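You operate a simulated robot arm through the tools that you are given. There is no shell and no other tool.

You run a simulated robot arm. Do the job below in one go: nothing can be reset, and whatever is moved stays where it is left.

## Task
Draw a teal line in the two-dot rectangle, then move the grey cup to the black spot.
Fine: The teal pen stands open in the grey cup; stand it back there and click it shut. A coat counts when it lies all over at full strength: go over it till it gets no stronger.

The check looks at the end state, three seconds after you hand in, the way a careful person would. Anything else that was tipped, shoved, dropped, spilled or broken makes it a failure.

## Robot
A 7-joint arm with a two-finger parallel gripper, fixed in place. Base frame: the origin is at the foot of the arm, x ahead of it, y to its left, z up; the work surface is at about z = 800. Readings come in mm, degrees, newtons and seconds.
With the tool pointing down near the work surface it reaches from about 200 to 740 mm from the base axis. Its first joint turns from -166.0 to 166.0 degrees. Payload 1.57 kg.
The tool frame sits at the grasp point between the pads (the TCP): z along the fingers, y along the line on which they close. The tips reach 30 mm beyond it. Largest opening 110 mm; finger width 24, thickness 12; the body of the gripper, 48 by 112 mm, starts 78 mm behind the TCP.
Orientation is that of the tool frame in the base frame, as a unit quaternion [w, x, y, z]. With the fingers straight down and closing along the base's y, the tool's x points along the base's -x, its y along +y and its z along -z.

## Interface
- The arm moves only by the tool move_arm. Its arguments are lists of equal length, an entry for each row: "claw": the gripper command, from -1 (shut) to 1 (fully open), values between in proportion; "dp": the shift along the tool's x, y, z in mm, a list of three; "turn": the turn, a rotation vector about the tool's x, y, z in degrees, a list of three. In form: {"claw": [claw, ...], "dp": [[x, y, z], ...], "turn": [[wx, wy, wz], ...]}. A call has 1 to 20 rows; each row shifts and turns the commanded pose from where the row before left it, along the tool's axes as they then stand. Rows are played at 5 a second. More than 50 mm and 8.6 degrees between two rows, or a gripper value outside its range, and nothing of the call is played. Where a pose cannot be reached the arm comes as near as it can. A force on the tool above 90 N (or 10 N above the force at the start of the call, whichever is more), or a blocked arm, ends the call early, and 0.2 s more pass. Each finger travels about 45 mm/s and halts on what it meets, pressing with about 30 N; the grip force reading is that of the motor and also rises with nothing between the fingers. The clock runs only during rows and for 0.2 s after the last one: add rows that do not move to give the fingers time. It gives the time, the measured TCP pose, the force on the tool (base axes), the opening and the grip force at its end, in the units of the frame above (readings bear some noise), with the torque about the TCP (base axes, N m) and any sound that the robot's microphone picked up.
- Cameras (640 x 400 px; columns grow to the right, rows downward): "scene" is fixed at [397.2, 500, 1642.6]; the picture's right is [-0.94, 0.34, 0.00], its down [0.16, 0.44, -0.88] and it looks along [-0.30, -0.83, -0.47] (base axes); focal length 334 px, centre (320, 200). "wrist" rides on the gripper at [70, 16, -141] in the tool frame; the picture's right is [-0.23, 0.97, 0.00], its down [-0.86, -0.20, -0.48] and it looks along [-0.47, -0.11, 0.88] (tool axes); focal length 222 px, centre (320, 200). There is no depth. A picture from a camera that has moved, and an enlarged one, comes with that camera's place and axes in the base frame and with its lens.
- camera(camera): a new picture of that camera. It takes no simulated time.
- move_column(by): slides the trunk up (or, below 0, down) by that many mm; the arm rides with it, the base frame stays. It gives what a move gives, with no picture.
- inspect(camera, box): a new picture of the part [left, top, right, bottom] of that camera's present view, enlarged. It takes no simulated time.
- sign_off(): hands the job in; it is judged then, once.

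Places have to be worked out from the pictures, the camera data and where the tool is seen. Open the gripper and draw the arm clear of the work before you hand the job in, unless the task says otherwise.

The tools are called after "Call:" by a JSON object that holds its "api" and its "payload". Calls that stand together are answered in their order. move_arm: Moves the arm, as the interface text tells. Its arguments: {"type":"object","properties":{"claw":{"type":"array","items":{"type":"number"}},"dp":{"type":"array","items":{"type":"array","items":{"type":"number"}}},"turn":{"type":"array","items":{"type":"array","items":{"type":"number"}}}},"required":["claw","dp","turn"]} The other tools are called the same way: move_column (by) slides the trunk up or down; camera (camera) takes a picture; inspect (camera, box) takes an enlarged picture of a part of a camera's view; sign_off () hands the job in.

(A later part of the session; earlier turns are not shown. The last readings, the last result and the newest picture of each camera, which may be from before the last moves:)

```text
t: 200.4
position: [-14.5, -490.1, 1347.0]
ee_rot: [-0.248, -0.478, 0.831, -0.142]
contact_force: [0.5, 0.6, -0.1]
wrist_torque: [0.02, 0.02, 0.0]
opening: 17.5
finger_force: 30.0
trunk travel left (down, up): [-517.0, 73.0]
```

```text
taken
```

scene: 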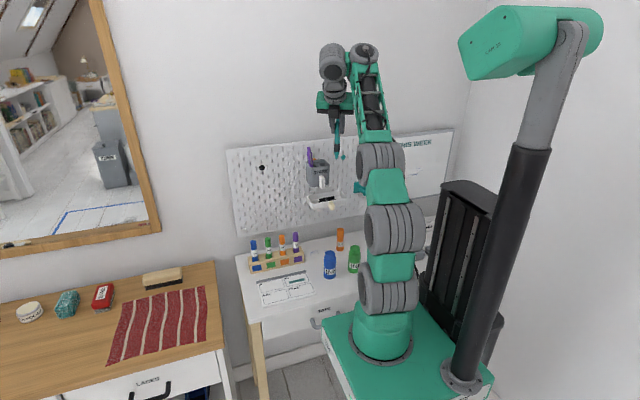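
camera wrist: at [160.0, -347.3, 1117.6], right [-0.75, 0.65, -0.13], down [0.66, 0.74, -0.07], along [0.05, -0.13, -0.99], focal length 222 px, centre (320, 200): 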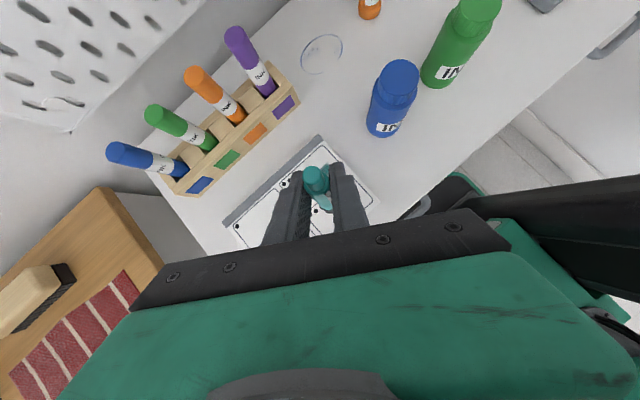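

In front of the cup at (-15,-490,1347). I add 8° of tilt to bring the pen upright and check it from both cameras.

Call:
{"api": "move_arm", "payload": {"claw": [-1, -1], "dp": [[0, 0, 0], [0, 0, 0]], "turn": [[0, 8, 0], [0, 0, 0]]}}

Call:
{"api": "inspect", "payload": {"camera": "wrist", "box": [240, 90, 400, 210]}}

Call:
{"api": "inspect", "payload": {"camera": "scene", "box": [296, 110, 360, 170]}}

```text
t: 201.0
position: [-13.1, -489.1, 1349.3]
ee_rot: [-0.272, -0.473, 0.823, -0.157]
contact_force: [0.4, 0.7, -0.2]
wrist_torque: [0.01, 0.0, 0.01]
opening: 17.4
finger_force: 30.3
out of reach, approached as far as the arm can: row 1
trunk travel left (down, up): [-517.0, 73.0]
```

```text
3.33 times, centred on (320, 150) of wrist
camera zoom: at [-12.1, -455.3, 1505.5], right [-0.75, 0.65, -0.14], down [0.66, 0.74, -0.13], along [0.02, -0.19, -0.98], focal length 740 px, centre (320, 367)
```

zoom: 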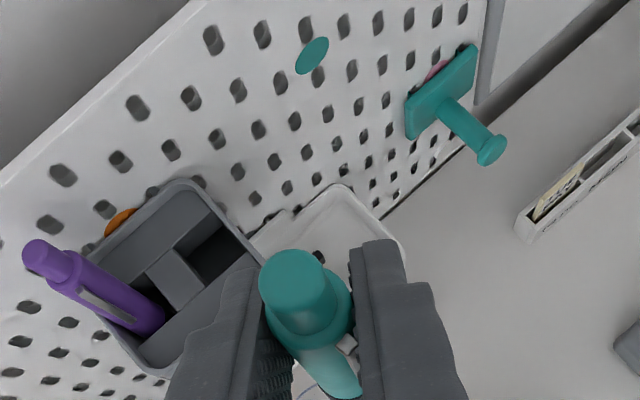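

```text
6.67 times, centred on (328, 140) of scene
camera zoom: at [397.2, 500.0, 1642.6], right [-0.94, 0.34, 0.0], down [0.16, 0.44, -0.88], along [-0.3, -0.83, -0.47], focal length 2227 px, centre (267, 600)
```

zoom: 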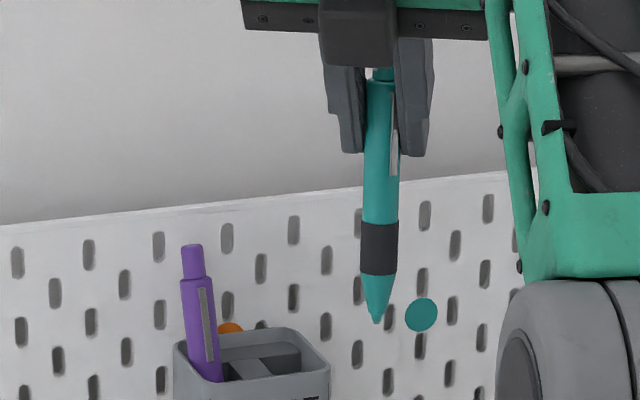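

The arm cannot tilt more here, but the pose in which I pulled the pen out (tilt 33.5°, about (-8.7,-599.5)) fits the pocket with this grip, so I return to exactly that pose above the cup.

Call:
{"api": "move_arm", "payload": {"claw": [-1, -1], "dp": [[0, 0, 0], [0, 0, 0]], "turn": [[0, -3.2, 0], [0, 0, 0]]}}

Call:
{"api": "move_column", "payload": {"by": 48}}

Call:
{"api": "move_arm", "payload": {"claw": [-1, -1, -1, -1, -1], "dp": [[12, -14.8, 24.2], [12, -14.8, 24.2], [12, -14.8, 24.2], [12, -14.8, 24.2], [0, 0, 0]], "turn": [[0, 0, 0], [0, 0, 0], [0, 0, 0], [0, 0, 0], [0, 0, 0]]}}

Call:
{"api": "inspect", "payload": {"camera": "scene", "box": [292, 130, 340, 175]}}

```text
t: 201.6
position: [-12.9, -490.9, 1347.1]
ee_rot: [-0.248, -0.477, 0.831, -0.143]
contact_force: [-0.4, -0.1, -0.4]
wrist_torque: [0.0, 0.0, -0.01]
opening: 17.5
finger_force: 30.4
trunk travel left (down, up): [-517.0, 73.0]
```

```text
t: 202.5
position: [-12.3, -490.4, 1394.5]
ee_rot: [-0.249, -0.478, 0.83, -0.144]
contact_force: [-0.4, 0.5, -0.4]
wrist_torque: [0.0, 0.0, -0.01]
opening: 17.2
finger_force: 30.4
trunk travel left (down, up): [-565.0, 25.0]
```

```text
t: 203.7
position: [-6.5, -600.3, 1342.5]
ee_rot: [-0.249, -0.477, 0.83, -0.144]
contact_force: [-0.3, 0.4, -1.4]
wrist_torque: [-0.04, -0.01, 0.03]
opening: 17.6
finger_force: 30.2
trunk travel left (down, up): [-565.0, 25.0]
```

```text
8.89 times, centred on (316, 152) of scene
camera zoom: at [397.2, 500.0, 1642.6], right [-0.94, 0.34, 0.0], down [0.16, 0.44, -0.88], along [-0.3, -0.83, -0.47], focal length 2970 px, centre (356, 622)
```

zoom: 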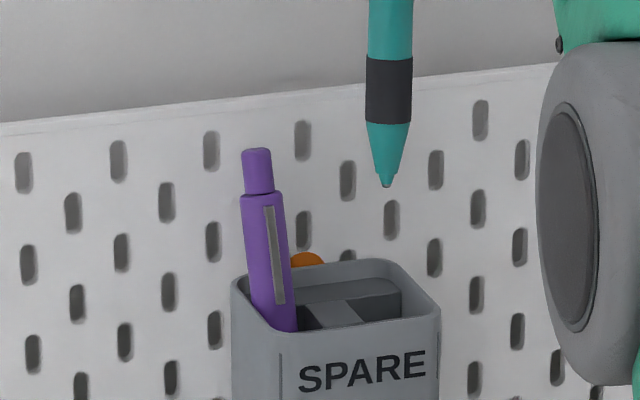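

The tip is within 2 mm of where it was when it came out. I correct that and lower with the trunk in stages.

Call:
{"api": "move_arm", "payload": {"claw": [-1, -1], "dp": [[0.63, 1.3, 0.41], [0, 0, 0]], "turn": [[0, 0, 0], [0, 0, 0]]}}

Call:
{"api": "move_column", "payload": {"by": -64}}

Call:
{"api": "inspect", "payload": {"camera": "scene", "box": [304, 140, 336, 170]}}

Call:
{"api": "move_column", "payload": {"by": -15}}

```text
t: 204.3
position: [-9.3, -600.4, 1342.4]
ee_rot: [-0.248, -0.478, 0.83, -0.144]
contact_force: [-0.3, 0.8, -1.4]
wrist_torque: [0.06, 0.0, 0.01]
opening: 17.8
finger_force: 29.3
trunk travel left (down, up): [-565.0, 25.0]
```

```text
t: 205.4
position: [-10.0, -598.8, 1279.1]
ee_rot: [-0.249, -0.478, 0.83, -0.144]
contact_force: [-0.5, 0.0, -0.5]
wrist_torque: [-0.02, 0.01, -0.01]
opening: 17.3
finger_force: 30.0
trunk travel left (down, up): [-501.0, 89.0]
```

```text
13.33 times, centred on (320, 155) of scene
camera zoom: at [397.2, 500.0, 1642.6], right [-0.94, 0.34, 0.0], down [0.16, 0.44, -0.88], along [-0.3, -0.83, -0.47], focal length 4455 px, centre (320, 800)
```

zoom: 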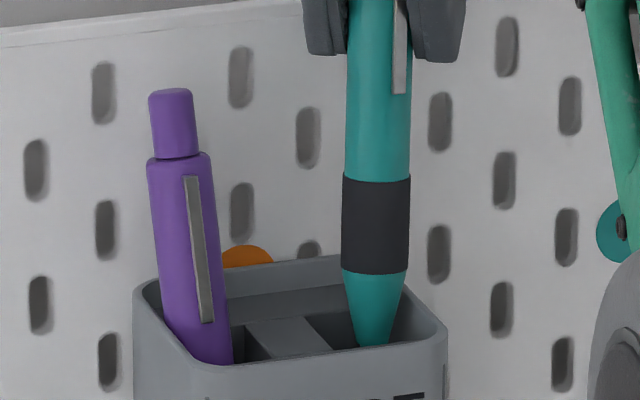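

```text
t: 206.0
position: [-9.0, -599.8, 1263.3]
ee_rot: [-0.25, -0.478, 0.83, -0.145]
contact_force: [-0.3, -0.2, -0.3]
wrist_torque: [-0.03, 0.0, 0.0]
opening: 17.6
finger_force: 30.1
trunk travel left (down, up): [-486.0, 104.0]
```

It is going into the pocket without contact. I continue down 15 mm at a time, watching the force.

Call:
{"api": "move_column", "payload": {"by": -15}}

Call:
{"api": "move_column", "payload": {"by": -12}}

Call:
{"api": "inspect", "payload": {"camera": "scene", "box": [304, 140, 336, 170]}}

```text
t: 206.6
position: [-8.4, -600.1, 1248.6]
ee_rot: [-0.248, -0.478, 0.83, -0.144]
contact_force: [1.8, 0.1, -1.1]
wrist_torque: [-0.02, -0.11, 0.02]
opening: 17.7
finger_force: 30.1
trunk travel left (down, up): [-471.0, 119.0]
```

```text
t: 207.2
position: [-7.3, -600.6, 1235.4]
ee_rot: [-0.249, -0.477, 0.83, -0.143]
contact_force: [5.3, -0.1, -1.9]
wrist_torque: [-0.04, -0.26, 0.01]
opening: 17.8
finger_force: 29.5
trunk travel left (down, up): [-459.0, 131.0]
```

```text
13.33 times, centred on (320, 155) of scene
camera zoom: at [397.2, 500.0, 1642.6], right [-0.94, 0.34, 0.0], down [0.16, 0.44, -0.88], along [-0.3, -0.83, -0.47], focal length 4455 px, centre (320, 800)
```

zoom: 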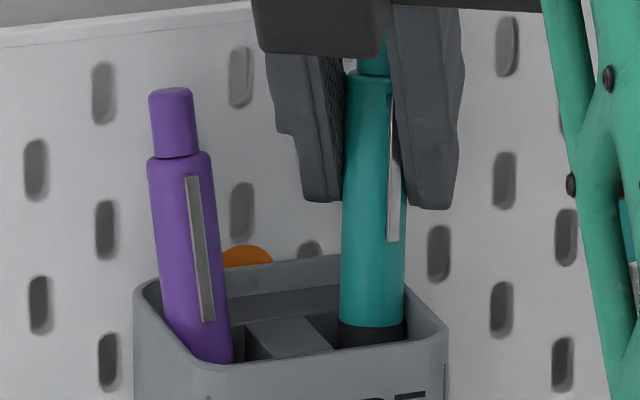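

A +x push of 5 N: the pen touches the pocket's -x side. I shift 2 mm in +x and continue down.

Call:
{"api": "move_arm", "payload": {"claw": [-1, -1], "dp": [[-0.84, -1.73, -0.55], [0, 0, 0]], "turn": [[0, 0, 0], [0, 0, 0]]}}

Call:
{"api": "move_column", "payload": {"by": -10}}

Call:
{"api": "inspect", "payload": {"camera": "scene", "box": [304, 140, 336, 170]}}

```text
t: 207.8
position: [-8.3, -599.0, 1236.0]
ee_rot: [-0.25, -0.477, 0.83, -0.144]
contact_force: [0.5, -0.1, 0.0]
wrist_torque: [-0.01, -0.05, 0.0]
opening: 17.8
finger_force: 29.8
trunk travel left (down, up): [-459.0, 131.0]
```

```text
t: 208.4
position: [-7.0, -599.9, 1226.3]
ee_rot: [-0.249, -0.478, 0.83, -0.144]
contact_force: [0.9, -0.2, -0.5]
wrist_torque: [-0.01, -0.05, 0.02]
opening: 17.5
finger_force: 29.8
trunk travel left (down, up): [-449.0, 141.0]
```

```text
13.33 times, centred on (320, 155) of scene
camera zoom: at [397.2, 500.0, 1642.6], right [-0.94, 0.34, 0.0], down [0.16, 0.44, -0.88], along [-0.3, -0.83, -0.47], focal length 4455 px, centre (320, 800)
```

zoom: 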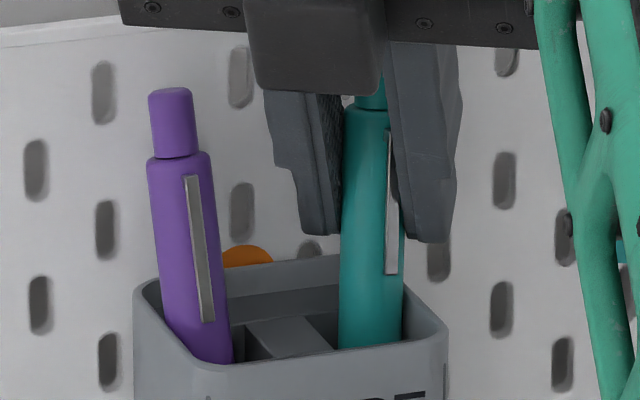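

About 9 mm remain. I lower 8 mm and read the force.

Call:
{"api": "move_column", "payload": {"by": -8}}

Call:
{"api": "inspect", "payload": {"camera": "scene", "box": [304, 140, 336, 170]}}

Call:
{"api": "inspect", "payload": {"camera": "wrist", "box": [256, 140, 384, 240]}}

```text
t: 209.0
position: [-7.0, -600.4, 1217.8]
ee_rot: [-0.249, -0.478, 0.83, -0.145]
contact_force: [2.7, -0.7, 0.2]
wrist_torque: [-0.02, -0.13, -0.03]
opening: 17.5
finger_force: 30.1
trunk travel left (down, up): [-441.0, 149.0]
```

```text
13.33 times, centred on (320, 155) of scene
camera zoom: at [397.2, 500.0, 1642.6], right [-0.94, 0.34, 0.0], down [0.16, 0.44, -0.88], along [-0.3, -0.83, -0.47], focal length 4455 px, centre (320, 800)
```

zoom: 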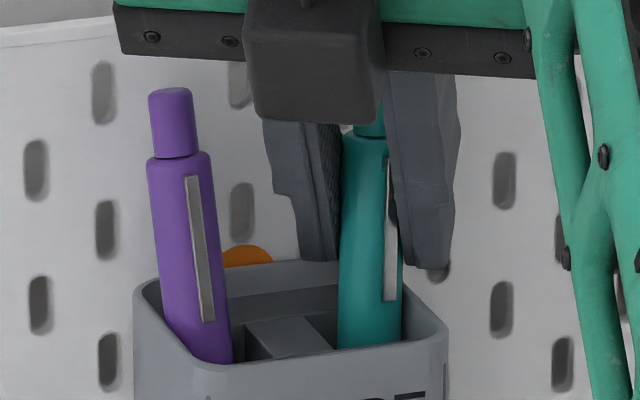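

```text
4.00 times, centred on (320, 190) of wrist
camera zoom: at [-10.5, -572.5, 1375.5], right [-0.75, 0.65, -0.13], down [0.66, 0.74, -0.07], along [0.05, -0.14, -0.99], focal length 888 px, centre (320, 240)
```

zoom: 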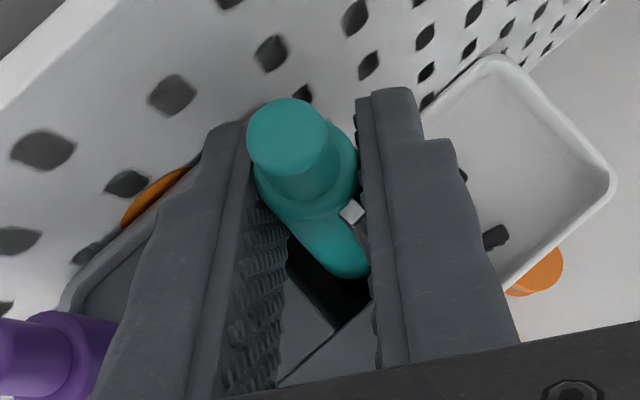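

Seated within a millimetre or two. I open slightly to 24 mm and rise straight up.

Call:
{"api": "move_arm", "payload": {"claw": [-0.6, -0.56, -0.56], "dp": [[0, 0, 0], [0, 0, 0], [0, 0, 0]], "turn": [[0, 0, 0], [0, 0, 0], [0, 0, 0]]}}

Call:
{"api": "move_column", "payload": {"by": 75}}

Call:
{"api": "inspect", "payload": {"camera": "scene", "box": [296, 130, 344, 170]}}

Call:
{"api": "inspect", "payload": {"camera": "wrist", "box": [240, 110, 400, 230]}}

```text
t: 209.8
position: [-8.0, -598.6, 1218.0]
ee_rot: [-0.25, -0.477, 0.83, -0.144]
contact_force: [-0.1, -0.5, -0.8]
wrist_torque: [0.03, 0.01, 0.02]
opening: 23.8
finger_force: 0.0
trunk travel left (down, up): [-441.0, 149.0]
```

```text
t: 210.9
position: [-7.1, -600.2, 1292.8]
ee_rot: [-0.249, -0.477, 0.83, -0.144]
contact_force: [0.1, 0.0, -0.2]
wrist_torque: [0.02, -0.03, 0.0]
opening: 24.0
finger_force: 0.1
trunk travel left (down, up): [-516.0, 74.0]
```

```text
10.00 times, centred on (320, 150) of scene
camera zoom: at [397.2, 500.0, 1642.6], right [-0.94, 0.34, 0.0], down [0.16, 0.44, -0.88], along [-0.3, -0.83, -0.47], focal length 3341 px, centre (320, 700)
```

zoom: 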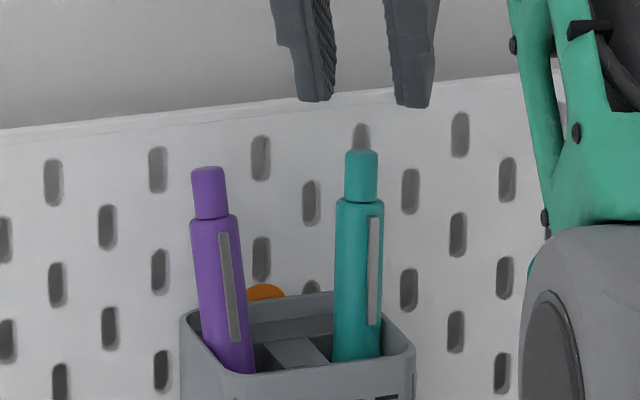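

```text
3.33 times, centred on (320, 170) of wrist
camera zoom: at [-11.2, -572.6, 1450.5], right [-0.75, 0.65, -0.13], down [0.66, 0.74, -0.07], along [0.05, -0.14, -0.99], focal length 740 px, centre (320, 300)
```

zoom: 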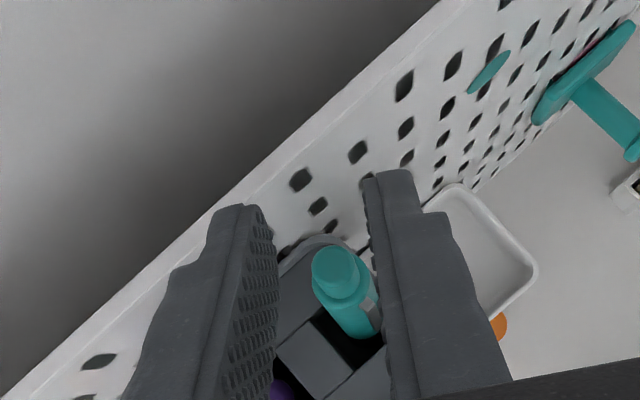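

The open teal pen stands in its pocket, top near (-10,-607,1242), right below the fingers. I close the fingers and press down in small steps until one click.

Call:
{"api": "move_arm", "payload": {"claw": [-1, -1, -1, -1, -1, -1], "dp": [[0, 0, 0], [0, 0, 0], [0, 0, 0], [-4.4, 0, 6.7], [-4.4, 0, 6.7], [0, 0, 0]], "turn": [[0, 0, 0], [0, 0, 0], [0, 0, 0], [0, 0, 0], [0, 0, 0], [0, 0, 0]]}}

Call:
{"api": "move_arm", "payload": {"claw": [-1, -1], "dp": [[-0.82, 0, 1.26], [0, 0, 0]], "turn": [[0, 0, 0], [0, 0, 0]]}}

Call:
{"api": "move_arm", "payload": {"claw": [-1, -1], "dp": [[-0.82, 0, 1.26], [0, 0, 0]], "turn": [[0, 0, 0], [0, 0, 0]]}}

```text
t: 212.3
position: [-6.8, -602.4, 1280.6]
ee_rot: [-0.248, -0.477, 0.831, -0.142]
contact_force: [-0.8, 0.3, 1.1]
wrist_torque: [0.01, -0.01, -0.03]
opening: 0.0
finger_force: 21.4
out of reach, approached as far as the arm can: row 5
trunk travel left (down, up): [-516.0, 74.0]
```

```text
t: 212.9
position: [-6.9, -601.7, 1280.8]
ee_rot: [-0.247, -0.478, 0.831, -0.143]
contact_force: [-0.3, -0.2, 0.3]
wrist_torque: [0.0, -0.02, -0.02]
opening: 0.0
finger_force: 21.1
trunk travel left (down, up): [-516.0, 74.0]
```

```text
t: 213.5
position: [-6.6, -604.0, 1281.2]
ee_rot: [-0.247, -0.477, 0.831, -0.142]
contact_force: [-0.5, -0.1, 0.0]
wrist_torque: [0.01, 0.01, -0.01]
opening: 0.0
finger_force: 21.2
trunk travel left (down, up): [-516.0, 74.0]
```

The arm is at its lower limit here, so I press with the trunk in small steps.

Call:
{"api": "move_column", "payload": {"by": -5}}

Call:
{"api": "inspect", "payload": {"camera": "scene", "box": [296, 130, 344, 165]}}

Call:
{"api": "move_column", "payload": {"by": -2}}

Call:
{"api": "move_column", "payload": {"by": -2}}

```text
t: 214.0
position: [-7.2, -603.3, 1274.9]
ee_rot: [-0.248, -0.477, 0.831, -0.142]
contact_force: [0.3, -0.3, 1.8]
wrist_torque: [-0.02, -0.01, 0.01]
opening: 0.1
finger_force: 20.6
trunk travel left (down, up): [-511.0, 79.0]
```

```text
11.43 times, centred on (320, 148) of scene
camera zoom: at [397.2, 500.0, 1642.6], right [-0.94, 0.34, 0.0], down [0.16, 0.44, -0.88], along [-0.3, -0.83, -0.47], focal length 3818 px, centre (320, 800)
```

zoom: 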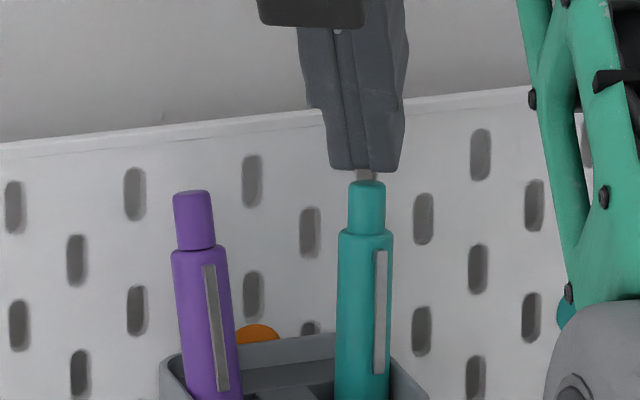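

```text
t: 214.6
position: [-7.0, -602.3, 1272.8]
ee_rot: [-0.248, -0.478, 0.831, -0.143]
contact_force: [0.0, -0.7, 1.7]
wrist_torque: [-0.01, 0.02, 0.01]
opening: 0.2
finger_force: 21.5
trunk travel left (down, up): [-509.0, 81.0]
```

```text
t: 215.1
position: [-6.5, -603.5, 1270.3]
ee_rot: [-0.247, -0.478, 0.831, -0.142]
contact_force: [-0.4, -1.0, 0.1]
wrist_torque: [0.0, 0.01, -0.01]
opening: 0.0
finger_force: 21.5
trunk travel left (down, up): [-507.0, 83.0]
heard: click
```

Click heard. I raise the fingers and check the teal pen's height.

Call:
{"api": "move_column", "payload": {"by": 22}}

Call:
{"api": "inspect", "payload": {"camera": "scene", "box": [296, 130, 344, 165]}}

Call:
{"api": "inspect", "payload": {"camera": "wrist", "box": [240, 110, 400, 230]}}

```text
t: 215.8
position: [-7.1, -603.3, 1293.0]
ee_rot: [-0.247, -0.478, 0.831, -0.143]
contact_force: [0.2, 0.2, 1.1]
wrist_torque: [-0.03, 0.0, 0.01]
opening: 0.1
finger_force: 21.5
trunk travel left (down, up): [-529.0, 61.0]
```

```text
11.43 times, centred on (320, 148) of scene
camera zoom: at [397.2, 500.0, 1642.6], right [-0.94, 0.34, 0.0], down [0.16, 0.44, -0.88], along [-0.3, -0.83, -0.47], focal length 3818 px, centre (320, 800)
```

zoom: 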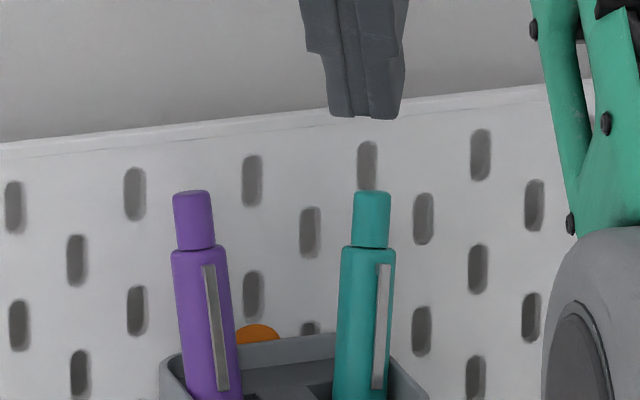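

```text
3.33 times, centred on (320, 170) of wrist
camera zoom: at [-10.9, -577.3, 1450.2], right [-0.75, 0.65, -0.12], down [0.66, 0.74, -0.07], along [0.05, -0.13, -0.99], focal length 740 px, centre (320, 300)
```

zoom: 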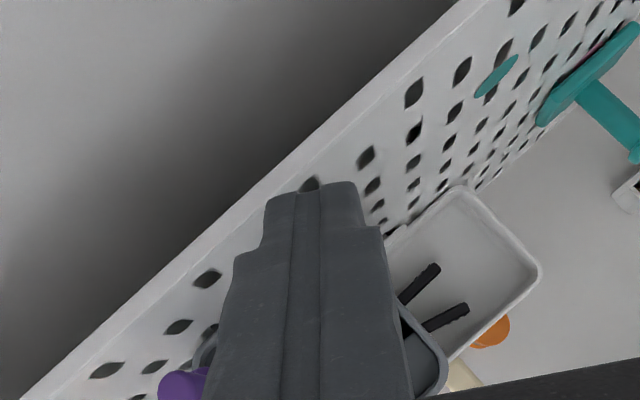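

The teal pen dropped back to the shut height. The purple pen, which I accidentally clicked open earlier, still stands about 5 mm too tall, so I will shut it too. I rotate the hand 15° about the vertical for clearance to the board and look at the purple pen.

Call:
{"api": "move_arm", "payload": {"claw": [-1, -1, -1], "dp": [[0, 0, 0], [0, 0, 0], [0, 0, 0]], "turn": [[-4.1, 0, 6.3], [-4.1, 0, 6.3], [0, 0, 0]]}}

Call:
{"api": "camera", "payload": {"camera": "wrist"}}

Call:
{"api": "inspect", "payload": {"camera": "wrist", "box": [224, 140, 352, 220]}}

```text
t: 216.6
position: [-6.5, -602.0, 1293.9]
ee_rot: [-0.264, -0.364, 0.887, -0.108]
contact_force: [-1.3, 0.3, 0.3]
wrist_torque: [0.01, -0.04, -0.03]
opening: 0.1
finger_force: 21.7
trunk travel left (down, up): [-529.0, 61.0]
```

```text
taken
camera wrist: at [-4.0, -576.6, 1450.5], right [-0.55, 0.83, -0.12], down [0.84, 0.54, -0.07], along [0.01, -0.14, -0.99], focal length 222 px, centre (320, 200)
```

wrist: 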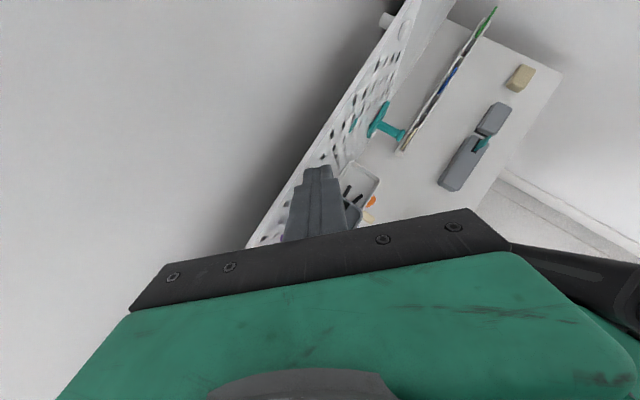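

```text
5.00 times, centred on (288, 180) of wrist
camera zoom: at [-4.0, -576.6, 1450.5], right [-0.55, 0.83, -0.12], down [0.84, 0.54, -0.07], along [0.01, -0.14, -0.99], focal length 1111 px, centre (480, 300)
```

zoom: 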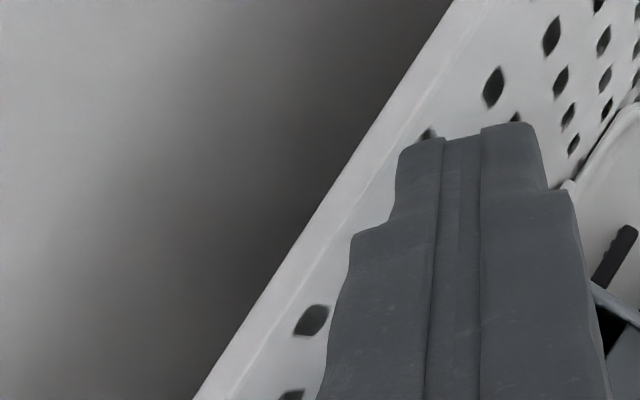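

The gripper hides the purple pen from here. I move the hand to its +x side, staying above the pen tops, so the camera can see it.

Call:
{"api": "move_arm", "payload": {"claw": [-1, -1, -1, -1], "dp": [[-19.5, -18.6, -15.1], [-19.5, -18.6, -15.1], [-19.5, -18.6, -15.1], [0, 0, 0]], "turn": [[0, 0, 0], [0, 0, 0], [0, 0, 0], [0, 0, 0]]}}

Call:
{"api": "inspect", "payload": {"camera": "wrist", "box": [240, 90, 400, 190]}}

Call:
{"api": "inspect", "payload": {"camera": "scene", "box": [280, 120, 344, 170]}}

```text
t: 217.6
position: [84.0, -585.6, 1296.1]
ee_rot: [-0.263, -0.365, 0.887, -0.108]
contact_force: [-0.8, -0.3, 0.0]
wrist_torque: [-0.02, 0.02, -0.04]
opening: 0.0
finger_force: 21.3
out of reach, approached as far as the arm can: row 3
trunk travel left (down, up): [-529.0, 61.0]
```

```text
4.00 times, centred on (320, 140) of wrist
camera zoom: at [86.7, -559.7, 1452.5], right [-0.55, 0.83, -0.13], down [0.83, 0.55, -0.07], along [0.01, -0.14, -0.99], focal length 888 px, centre (320, 440)
```

zoom: 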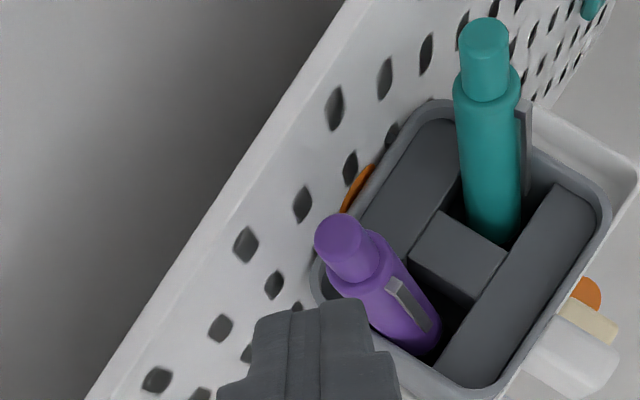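

```text
8.00 times, centred on (312, 145) of scene
camera zoom: at [397.2, 500.0, 1642.6], right [-0.94, 0.34, 0.0], down [0.16, 0.44, -0.88], along [-0.3, -0.83, -0.47], focal length 2673 px, centre (384, 640)
```

zoom: 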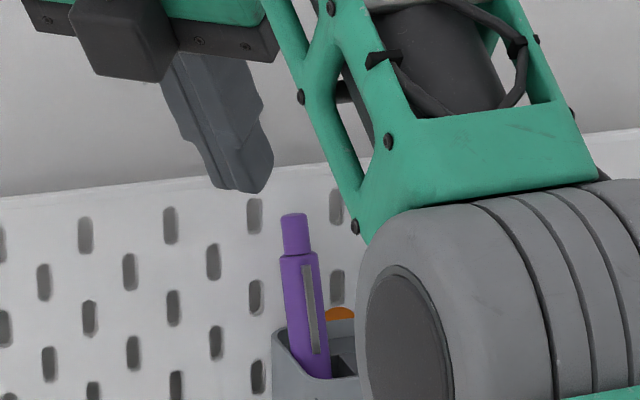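

The purple pen's top is at about (45,-612,1240). I bring the closed fingertips over it, with the contact corner chosen to stay clear of the pegboard, still about 24 mm above.

Call:
{"api": "move_arm", "payload": {"claw": [-1, -1, -1], "dp": [[16.8, 8.1, 11], [16.8, 8.1, 11], [0, 0, 0]], "turn": [[0, 0, 0], [0, 0, 0], [0, 0, 0]]}}

Call:
{"api": "inspect", "payload": {"camera": "scene", "box": [288, 130, 336, 165]}}

Call:
{"api": "inspect", "payload": {"camera": "wrist", "box": [256, 120, 384, 220]}}

```text
t: 218.3
position: [42.7, -603.2, 1296.7]
ee_rot: [-0.264, -0.364, 0.886, -0.108]
contact_force: [0.0, -0.3, 0.0]
wrist_torque: [0.0, -0.02, -0.03]
opening: 0.0
finger_force: 21.7
trunk travel left (down, up): [-529.0, 61.0]
```

```text
11.43 times, centred on (312, 148) of scene
camera zoom: at [397.2, 500.0, 1642.6], right [-0.94, 0.34, 0.0], down [0.16, 0.44, -0.88], along [-0.3, -0.83, -0.47], focal length 3818 px, centre (411, 800)
```

zoom: 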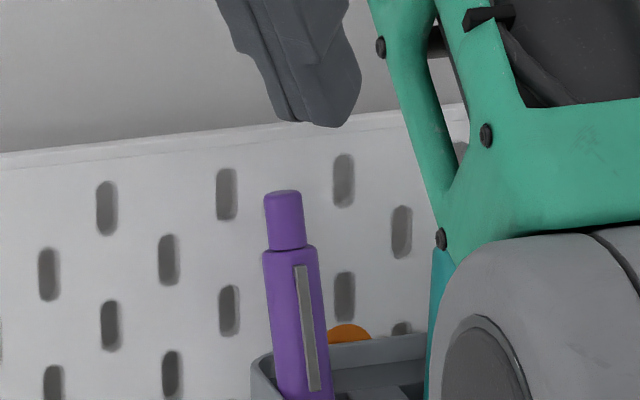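

```text
4.00 times, centred on (320, 170) of wrist
camera zoom: at [46.3, -576.1, 1454.1], right [-0.55, 0.83, -0.12], down [0.84, 0.55, -0.07], along [0.01, -0.14, -0.99], focal length 888 px, centre (320, 320)
```

zoom: 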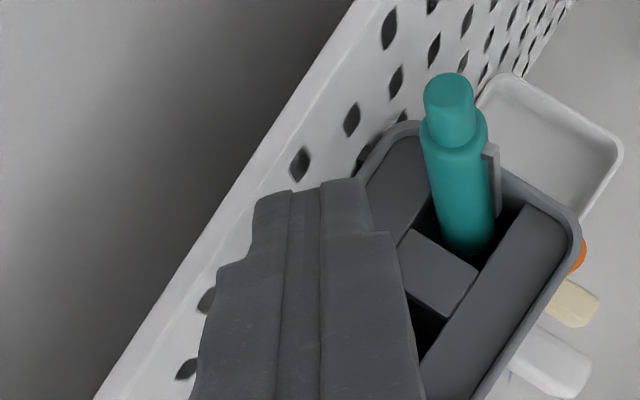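

Contact would be near the finger's edge; I shift 3 mm in +x for a better overlap and lower with the trunk 20 mm, then in small steps.

Call:
{"api": "move_arm", "payload": {"claw": [-1, -1], "dp": [[-1.8, -2.1, -1.2], [0, 0, 0]], "turn": [[0, 0, 0], [0, 0, 0]]}}

Call:
{"api": "move_column", "payload": {"by": -20}}

Call:
{"api": "inspect", "payload": {"camera": "scene", "box": [288, 130, 336, 165]}}

```text
t: 218.9
position: [46.8, -601.6, 1296.6]
ee_rot: [-0.265, -0.364, 0.886, -0.108]
contact_force: [-0.6, 0.0, 0.1]
wrist_torque: [0.04, 0.03, 0.01]
opening: 0.1
finger_force: 21.4
trunk travel left (down, up): [-529.0, 61.0]
```

```text
t: 219.6
position: [46.5, -602.4, 1276.9]
ee_rot: [-0.265, -0.365, 0.886, -0.109]
contact_force: [0.3, -0.9, 0.6]
wrist_torque: [0.02, 0.03, 0.04]
opening: 0.0
finger_force: 20.9
trunk travel left (down, up): [-509.0, 81.0]
```

```text
11.43 times, centred on (312, 148) of scene
camera zoom: at [397.2, 500.0, 1642.6], right [-0.94, 0.34, 0.0], down [0.16, 0.44, -0.88], along [-0.3, -0.83, -0.47], focal length 3818 px, centre (411, 800)
```

zoom: 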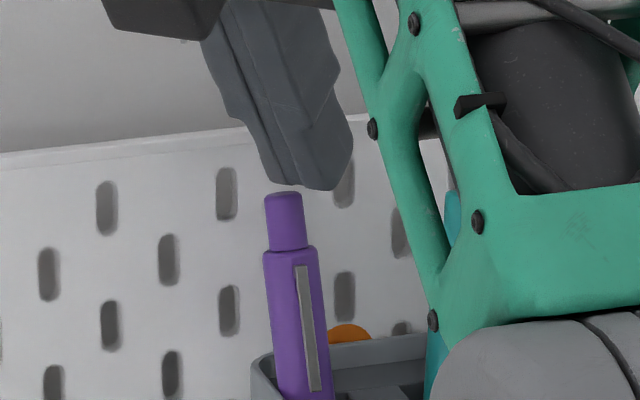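

Just above the purple button. I press with the trunk in 2 mm steps and listen.

Call:
{"api": "move_column", "payload": {"by": -3}}

Call:
{"api": "move_column", "payload": {"by": -2}}

Call:
{"api": "move_column", "payload": {"by": -2}}

Call:
{"api": "inspect", "payload": {"camera": "scene", "box": [288, 130, 336, 165]}}

```text
t: 220.1
position: [46.3, -603.4, 1273.6]
ee_rot: [-0.263, -0.365, 0.887, -0.109]
contact_force: [0.6, 0.0, 1.7]
wrist_torque: [-0.04, 0.01, -0.02]
opening: 0.0
finger_force: 20.5
trunk travel left (down, up): [-506.0, 84.0]
```

```text
t: 220.7
position: [46.4, -602.2, 1272.4]
ee_rot: [-0.264, -0.364, 0.886, -0.109]
contact_force: [0.9, -0.4, 2.4]
wrist_torque: [-0.03, 0.02, -0.02]
opening: 0.0
finger_force: 21.0
trunk travel left (down, up): [-504.0, 86.0]
```

```text
t: 221.2
position: [48.1, -602.4, 1268.7]
ee_rot: [-0.263, -0.365, 0.887, -0.109]
contact_force: [0.2, -0.2, 0.0]
wrist_torque: [-0.02, 0.0, -0.01]
opening: 0.0
finger_force: 20.5
trunk travel left (down, up): [-502.0, 88.0]
heard: click
```

```text
11.43 times, centred on (312, 148) of scene
camera zoom: at [397.2, 500.0, 1642.6], right [-0.94, 0.34, 0.0], down [0.16, 0.44, -0.88], along [-0.3, -0.83, -0.47], focal length 3818 px, centre (411, 800)
```

zoom: 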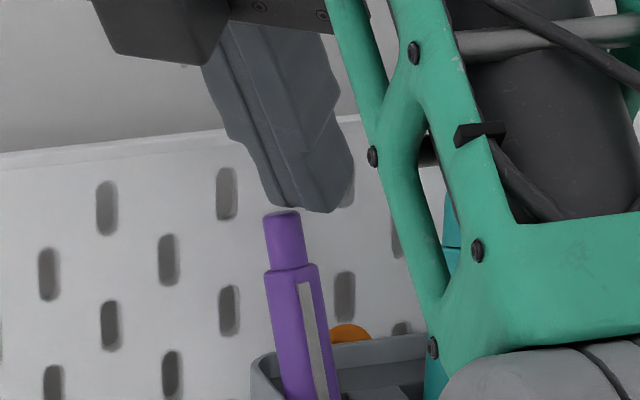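

Click, and the purple pen dropped about 5 mm: it is shut again. I raise the hand and back away to check both pens.

Call:
{"api": "move_column", "payload": {"by": 35}}

Call:
{"api": "move_arm", "payload": {"claw": [-1, -1, -1, -1], "dp": [[-15, 17.8, -9.6], [-15, 17.8, -9.6], [-15, 17.8, -9.6], [0, 0, 0]], "turn": [[0, 0, 0], [0, 0, 0], [0, 0, 0], [0, 0, 0]]}}

Call:
{"api": "inspect", "payload": {"camera": "scene", "box": [288, 130, 352, 195]}}

Call:
{"api": "camera", "payload": {"camera": "wrist"}}

```text
t: 222.0
position: [46.3, -603.3, 1303.6]
ee_rot: [-0.264, -0.365, 0.886, -0.108]
contact_force: [-0.4, 0.4, 0.3]
wrist_torque: [0.0, 0.01, 0.01]
opening: 0.0
finger_force: 21.5
trunk travel left (down, up): [-537.0, 53.0]
```

```text
t: 223.0
position: [46.9, -525.9, 1306.0]
ee_rot: [-0.264, -0.365, 0.886, -0.109]
contact_force: [-0.2, -0.4, 1.0]
wrist_torque: [-0.03, 0.01, -0.01]
opening: 0.0
finger_force: 21.6
trunk travel left (down, up): [-537.0, 53.0]
```

```text
6.15 times, centred on (320, 162) of scene
camera zoom: at [397.2, 500.0, 1642.6], right [-0.94, 0.34, 0.0], down [0.16, 0.44, -0.88], along [-0.3, -0.83, -0.47], focal length 2056 px, centre (320, 431)
```

zoom: 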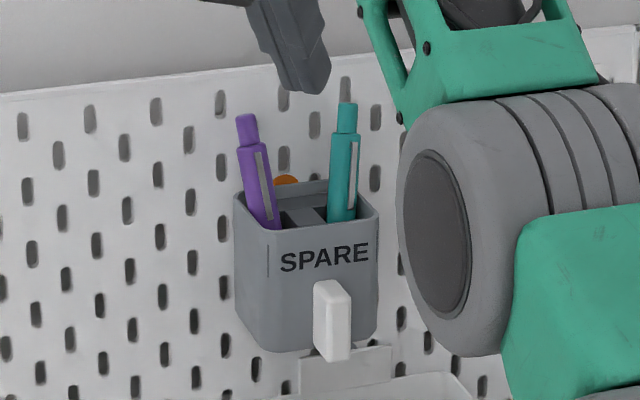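

```text
taken
camera wrist: at [49.8, -500.5, 1462.7], right [-0.55, 0.83, -0.13], down [0.83, 0.55, -0.07], along [0.01, -0.14, -0.99], focal length 222 px, centre (320, 200)
```

wrist: 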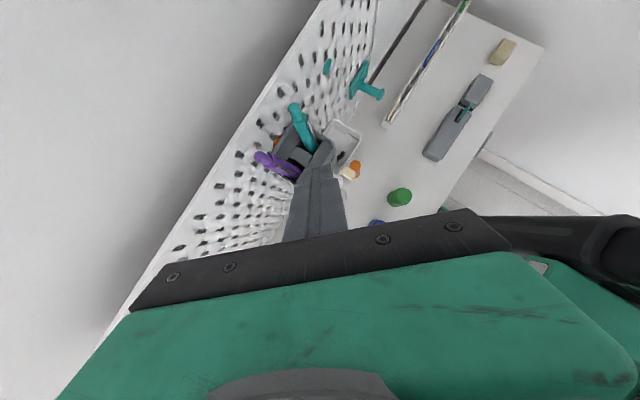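

Both pens are back in the cup and shut. Next is the cup itself: its white tab is a vertical fin I can grip from the front with the tool horizontal, so I first draw back from the board to make room for turning the tool.

Call:
{"api": "move_arm", "payload": {"claw": [-1, -1, -1, -1, -1], "dp": [[-9.7, 20.2, -16.3], [-9.7, 20.2, -16.3], [-9.7, 20.2, -16.3], [-9.7, 20.2, -16.3], [0, 0, 0]], "turn": [[0, 0, 0], [0, 0, 0], [0, 0, 0], [0, 0, 0], [0, 0, 0]]}}

Call:
{"api": "move_arm", "payload": {"claw": [-1, -0.6, -0.2, 0.1, 0.1, 0.1], "dp": [[0, 0, 0], [0, 0, 0], [0, 0, 0], [0, 0, 0], [0, 0, 0], [0, 0, 0]], "turn": [[6.38, 0.82, 5.15], [6.38, 0.82, 5.15], [6.38, 0.82, 5.15], [6.38, 0.82, 5.15], [6.38, 0.82, 5.15], [0, 0, 0]]}}

Call:
{"api": "camera", "payload": {"camera": "scene"}}

```text
t: 224.2
position: [39.1, -420.1, 1340.1]
ee_rot: [-0.265, -0.365, 0.886, -0.11]
contact_force: [-0.3, -0.2, 0.2]
wrist_torque: [-0.01, 0.0, 0.03]
opening: 0.2
finger_force: 21.9
trunk travel left (down, up): [-537.0, 53.0]
```

```text
t: 225.6
position: [17.6, -385.0, 1416.4]
ee_rot: [-0.154, -0.214, 0.872, -0.413]
contact_force: [-0.1, 0.4, -0.7]
wrist_torque: [0.03, 0.01, -0.03]
opening: 60.6
finger_force: 0.1
out of reach, approached as far as the arm can: row 2, 3, 4, 5
trunk travel left (down, up): [-537.0, 53.0]
```

```text
taken
```

scene: 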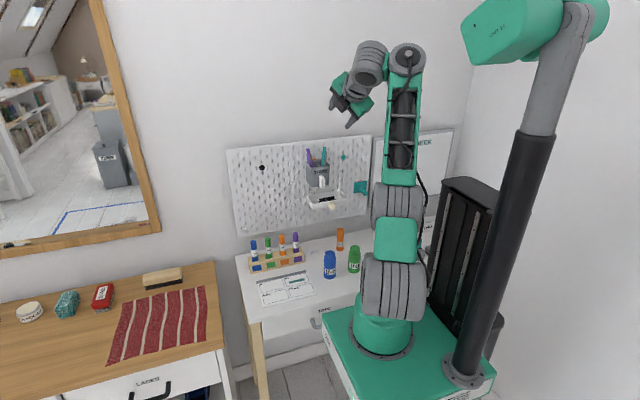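

The tool is already tilted 52° toward the board but the arm is cramped. I move outward 80 mm and continue the rotation toward horizontal.

Call:
{"api": "move_arm", "payload": {"claw": [0.1, 0.1, 0.1, 0.1], "dp": [[6.6, -15.1, 21], [6.6, -15.1, 21], [6.6, -15.1, 21], [0, 0, 0]], "turn": [[0, 0, 0], [0, 0, 0], [0, 0, 0], [0, 0, 0]]}}

Call:
{"api": "move_arm", "payload": {"claw": [0.1, 0.1, 0.1, 0.1], "dp": [[0, 0, 0], [0, 0, 0], [0, 0, 0], [0, 0, 0]], "turn": [[6.4, 0.83, 5.12], [6.4, 0.83, 5.12], [6.4, 0.83, 5.12], [0, 0, 0]]}}

```text
t: 226.6
position: [7.2, -463.0, 1426.5]
ee_rot: [-0.152, -0.217, 0.871, -0.414]
contact_force: [-0.6, -0.1, 1.3]
wrist_torque: [0.02, 0.0, 0.01]
opening: 60.6
finger_force: 0.0
out of reach, approached as far as the arm can: row 1, 2, 3
trunk travel left (down, up): [-537.0, 53.0]
```

```text
t: 227.6
position: [7.9, -462.6, 1426.5]
ee_rot: [-0.079, -0.11, 0.807, -0.575]
contact_force: [0.2, -0.5, 0.0]
wrist_torque: [0.01, 0.03, -0.01]
opening: 60.5
finger_force: 0.1
trunk travel left (down, up): [-537.0, 53.0]
```

The tool is at 71° now and moving freely. I finish the rotation to horizontal.

Call:
{"api": "move_arm", "payload": {"claw": [0.1, 0.1, 0.1, 0.1], "dp": [[0, 0, 0], [0, 0, 0], [0, 0, 0], [0, 0, 0]], "turn": [[6.33, 0.85, 5.15], [6.33, 0.85, 5.15], [6.33, 0.85, 5.15], [0, 0, 0]]}}

Call:
{"api": "camera", "payload": {"camera": "wrist"}}

Call:
{"api": "camera", "payload": {"camera": "scene"}}

```text
t: 228.6
position: [8.4, -462.9, 1427.7]
ee_rot: [-0.001, 0.0, -0.707, 0.708]
contact_force: [0.9, 0.2, -0.2]
wrist_torque: [0.0, -0.04, -0.02]
opening: 60.5
finger_force: 0.1
trunk travel left (down, up): [-537.0, 53.0]
```

```text
taken
camera wrist: at [-61.0, -320.1, 1411.9], right [0.23, 0.0, -0.97], down [0.86, 0.48, 0.2], along [0.47, -0.88, 0.11], focal length 222 px, centre (320, 200)
```

wrist: 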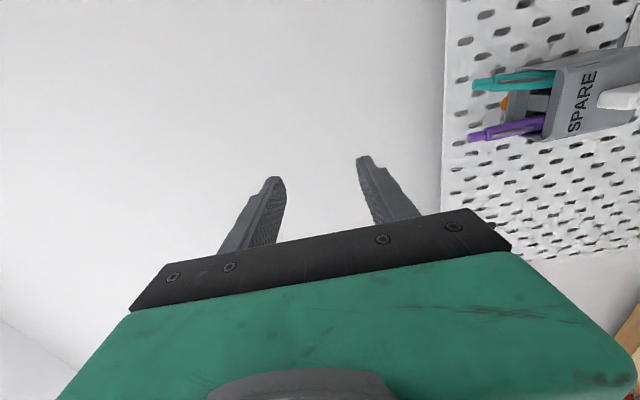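

```text
taken
```

scene: 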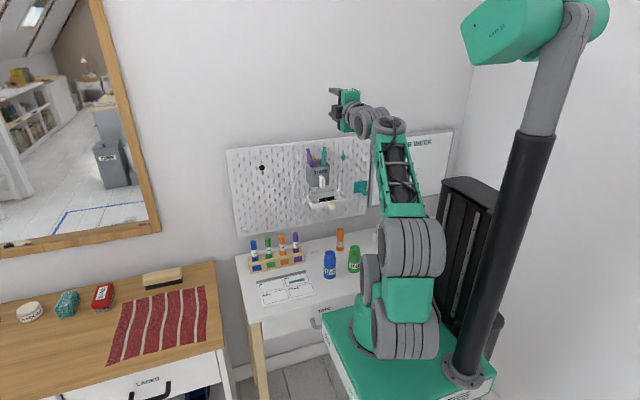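

The tool is horizontal, fingers closing vertically. I zoom on the cup from this frontal view.

Call:
{"api": "inspect", "payload": {"camera": "wrist", "box": [448, 30, 640, 150]}}

Call:
{"api": "move_column", "payload": {"by": -150}}

Call:
{"api": "camera", "payload": {"camera": "wrist"}}

```text
3.33 times, centred on (544, 90) of wrist
camera zoom: at [-61.0, -320.1, 1411.9], right [0.23, 0.0, -0.97], down [0.86, 0.48, 0.2], along [0.47, -0.88, 0.11], focal length 740 px, centre (-427, 567)
```

zoom: 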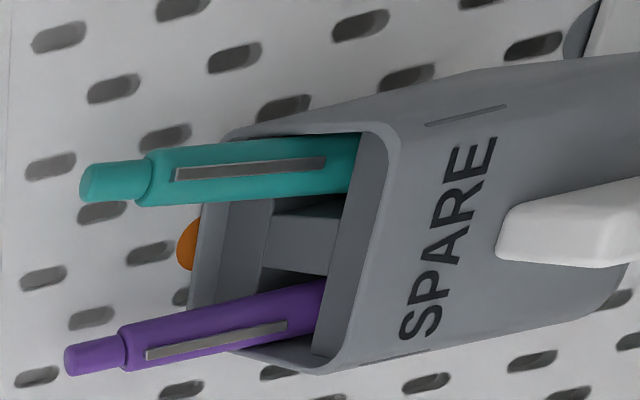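

```text
t: 230.3
position: [7.9, -463.3, 1278.1]
ee_rot: [-0.001, -0.001, 0.708, -0.707]
contact_force: [0.0, -0.3, -0.2]
wrist_torque: [-0.01, 0.02, 0.01]
opening: 60.4
finger_force: 0.0
trunk travel left (down, up): [-387.0, 203.0]
```

```text
taken
camera wrist: at [-61.0, -320.3, 1262.0], right [0.23, 0.0, -0.97], down [0.86, 0.48, 0.2], along [0.47, -0.88, 0.11], focal length 222 px, centre (320, 200)
```

wrist: 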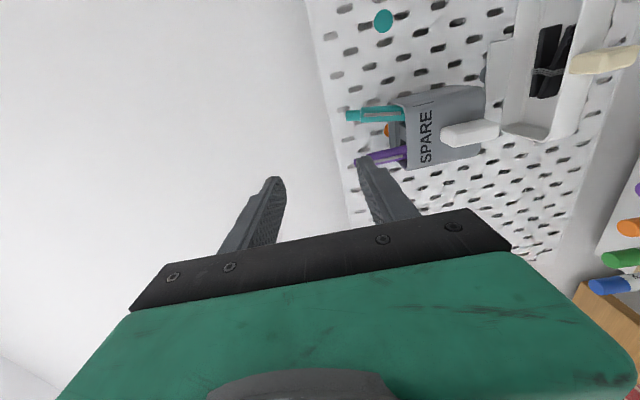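

Good frontal view of the cup and its white tab. I zoom to measure the tab, the cup and the tray below it.

Call:
{"api": "inspect", "payload": {"camera": "wrist", "box": [330, 70, 522, 190]}}

Call:
{"api": "inspect", "payload": {"camera": "wrist", "box": [430, 100, 510, 150]}}

```text
3.33 times, centred on (426, 130) of wrist
camera zoom: at [-61.0, -320.3, 1262.0], right [0.23, 0.0, -0.97], down [0.86, 0.48, 0.2], along [0.47, -0.88, 0.11], focal length 740 px, centre (-33, 433)
```

zoom: 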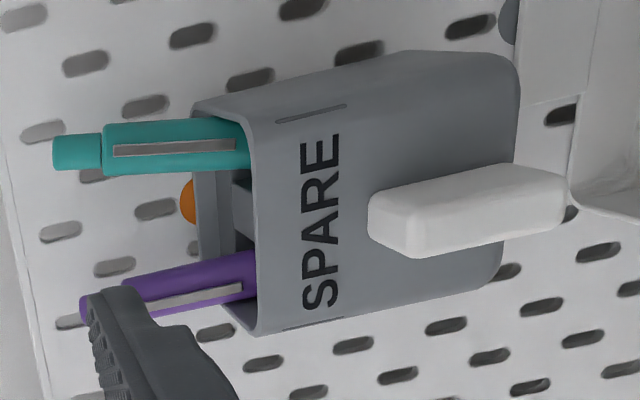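

```text
8.00 times, centred on (470, 125) of wrist
camera zoom: at [-61.0, -320.3, 1262.0], right [0.23, 0.0, -0.97], down [0.86, 0.48, 0.2], along [0.47, -0.88, 0.11], focal length 1777 px, centre (-880, 800)
```

zoom: 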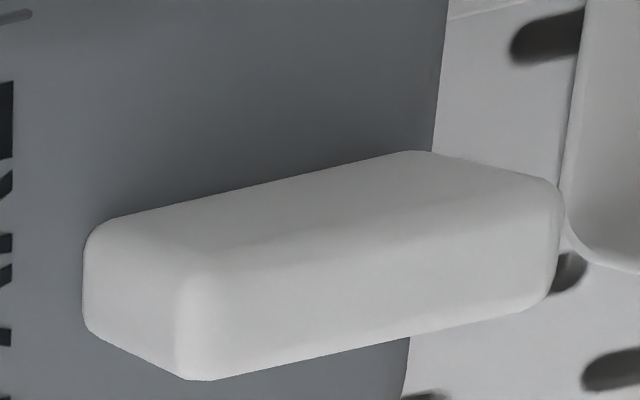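

The tab spans roughly x 10..25, y -556..-531, z 1108..1149. I check the tray just below it, since the lower finger must pass between them.

Call:
{"api": "inspect", "payload": {"camera": "scene", "box": [300, 165, 364, 215]}}

Call:
{"api": "inspect", "payload": {"camera": "wrist", "box": [460, 0, 640, 160]}}

```text
8.00 times, centred on (332, 190) of scene
camera zoom: at [397.2, 500.0, 1642.6], right [-0.94, 0.34, 0.0], down [0.16, 0.44, -0.88], along [-0.3, -0.83, -0.47], focal length 2673 px, centre (224, 280)
```

zoom: 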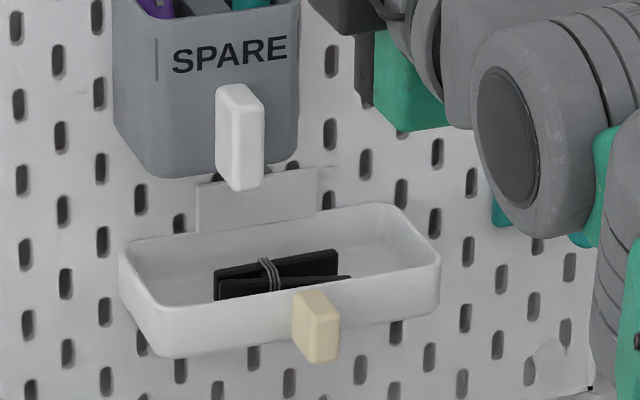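

```text
2.50 times, centred on (550, 80) of wrist
camera zoom: at [-61.0, -320.3, 1262.0], right [0.23, 0.0, -0.97], down [0.86, 0.48, 0.2], along [0.47, -0.88, 0.11], focal length 555 px, centre (-255, 500)
```

zoom: 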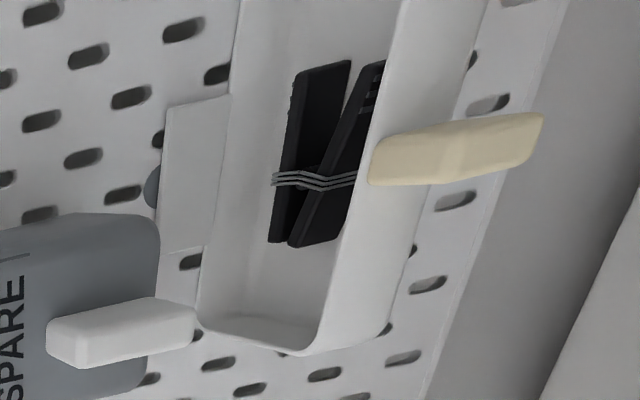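

The tray rim is around z≈1030, 75 mm below the tab, so there is room. I lower the trunk 152 mm to bring the tool level with the tab, still in front of it.

Call:
{"api": "move_column", "payload": {"by": -152}}

Call:
{"api": "camera", "payload": {"camera": "wrist"}}

Call:
{"api": "inspect", "payload": {"camera": "scene", "box": [280, 140, 376, 215]}}

```text
t: 232.1
position: [7.8, -462.9, 1124.9]
ee_rot: [0.001, 0.001, -0.707, 0.708]
contact_force: [0.1, -0.5, 0.2]
wrist_torque: [0.01, 0.03, -0.02]
opening: 60.6
finger_force: 0.0
trunk travel left (down, up): [-235.0, 355.0]
```

```text
taken
camera wrist: at [-61.0, -320.3, 1110.0], right [0.23, 0.0, -0.97], down [0.86, 0.48, 0.2], along [0.47, -0.88, 0.11], focal length 222 px, centre (320, 200)
```

wrist: 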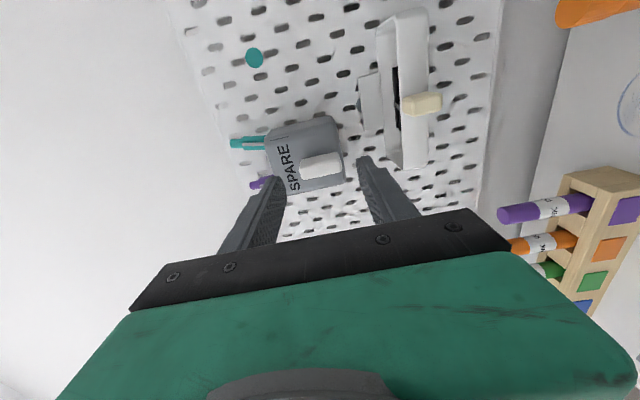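

```text
5.33 times, centred on (328, 178) of scene
camera zoom: at [397.2, 500.0, 1642.6], right [-0.94, 0.34, 0.0], down [0.16, 0.44, -0.88], along [-0.3, -0.83, -0.47], focal length 1782 px, centre (277, 320)
```

zoom: 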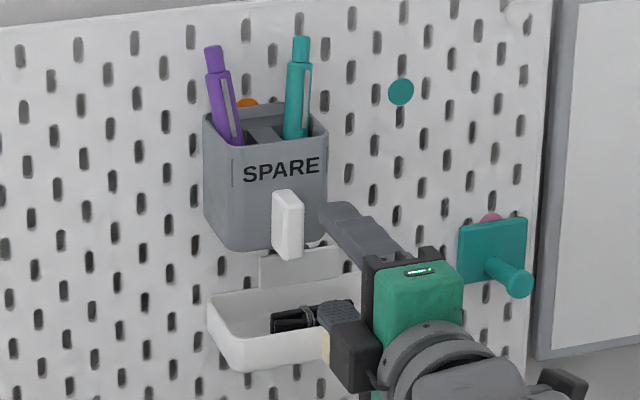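

The tab lies almost exactly on the tool axis. I zoom to measure the alignment.

Call:
{"api": "inspect", "payload": {"camera": "wrist", "box": [240, 110, 400, 210]}}

Call:
{"api": "inspect", "payload": {"camera": "wrist", "box": [170, 0, 490, 200]}}

```text
4.00 times, centred on (320, 160) of wrist
camera zoom: at [-61.0, -320.3, 1110.0], right [0.23, 0.0, -0.97], down [0.86, 0.48, 0.2], along [0.47, -0.88, 0.11], focal length 888 px, centre (320, 360)
```

zoom: 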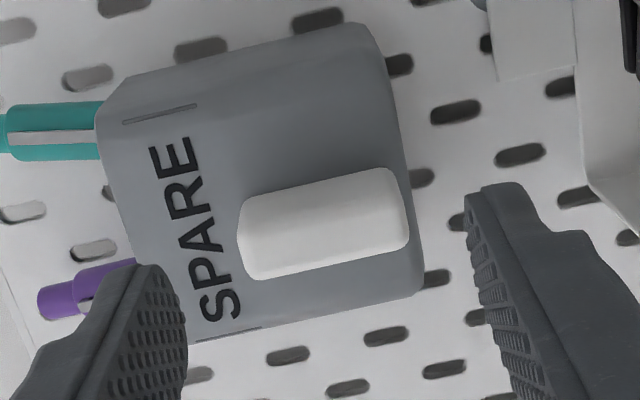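

```text
2.00 times, centred on (330, 100) of wrist
camera zoom: at [-61.0, -320.3, 1110.0], right [0.23, 0.0, -0.97], down [0.86, 0.48, 0.2], along [0.47, -0.88, 0.11], focal length 444 px, centre (300, 400)
```

zoom: 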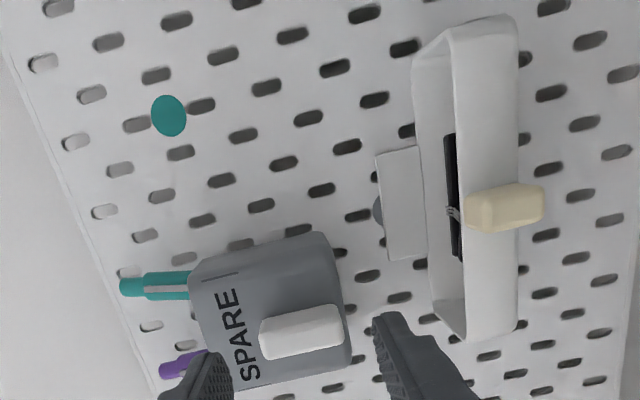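

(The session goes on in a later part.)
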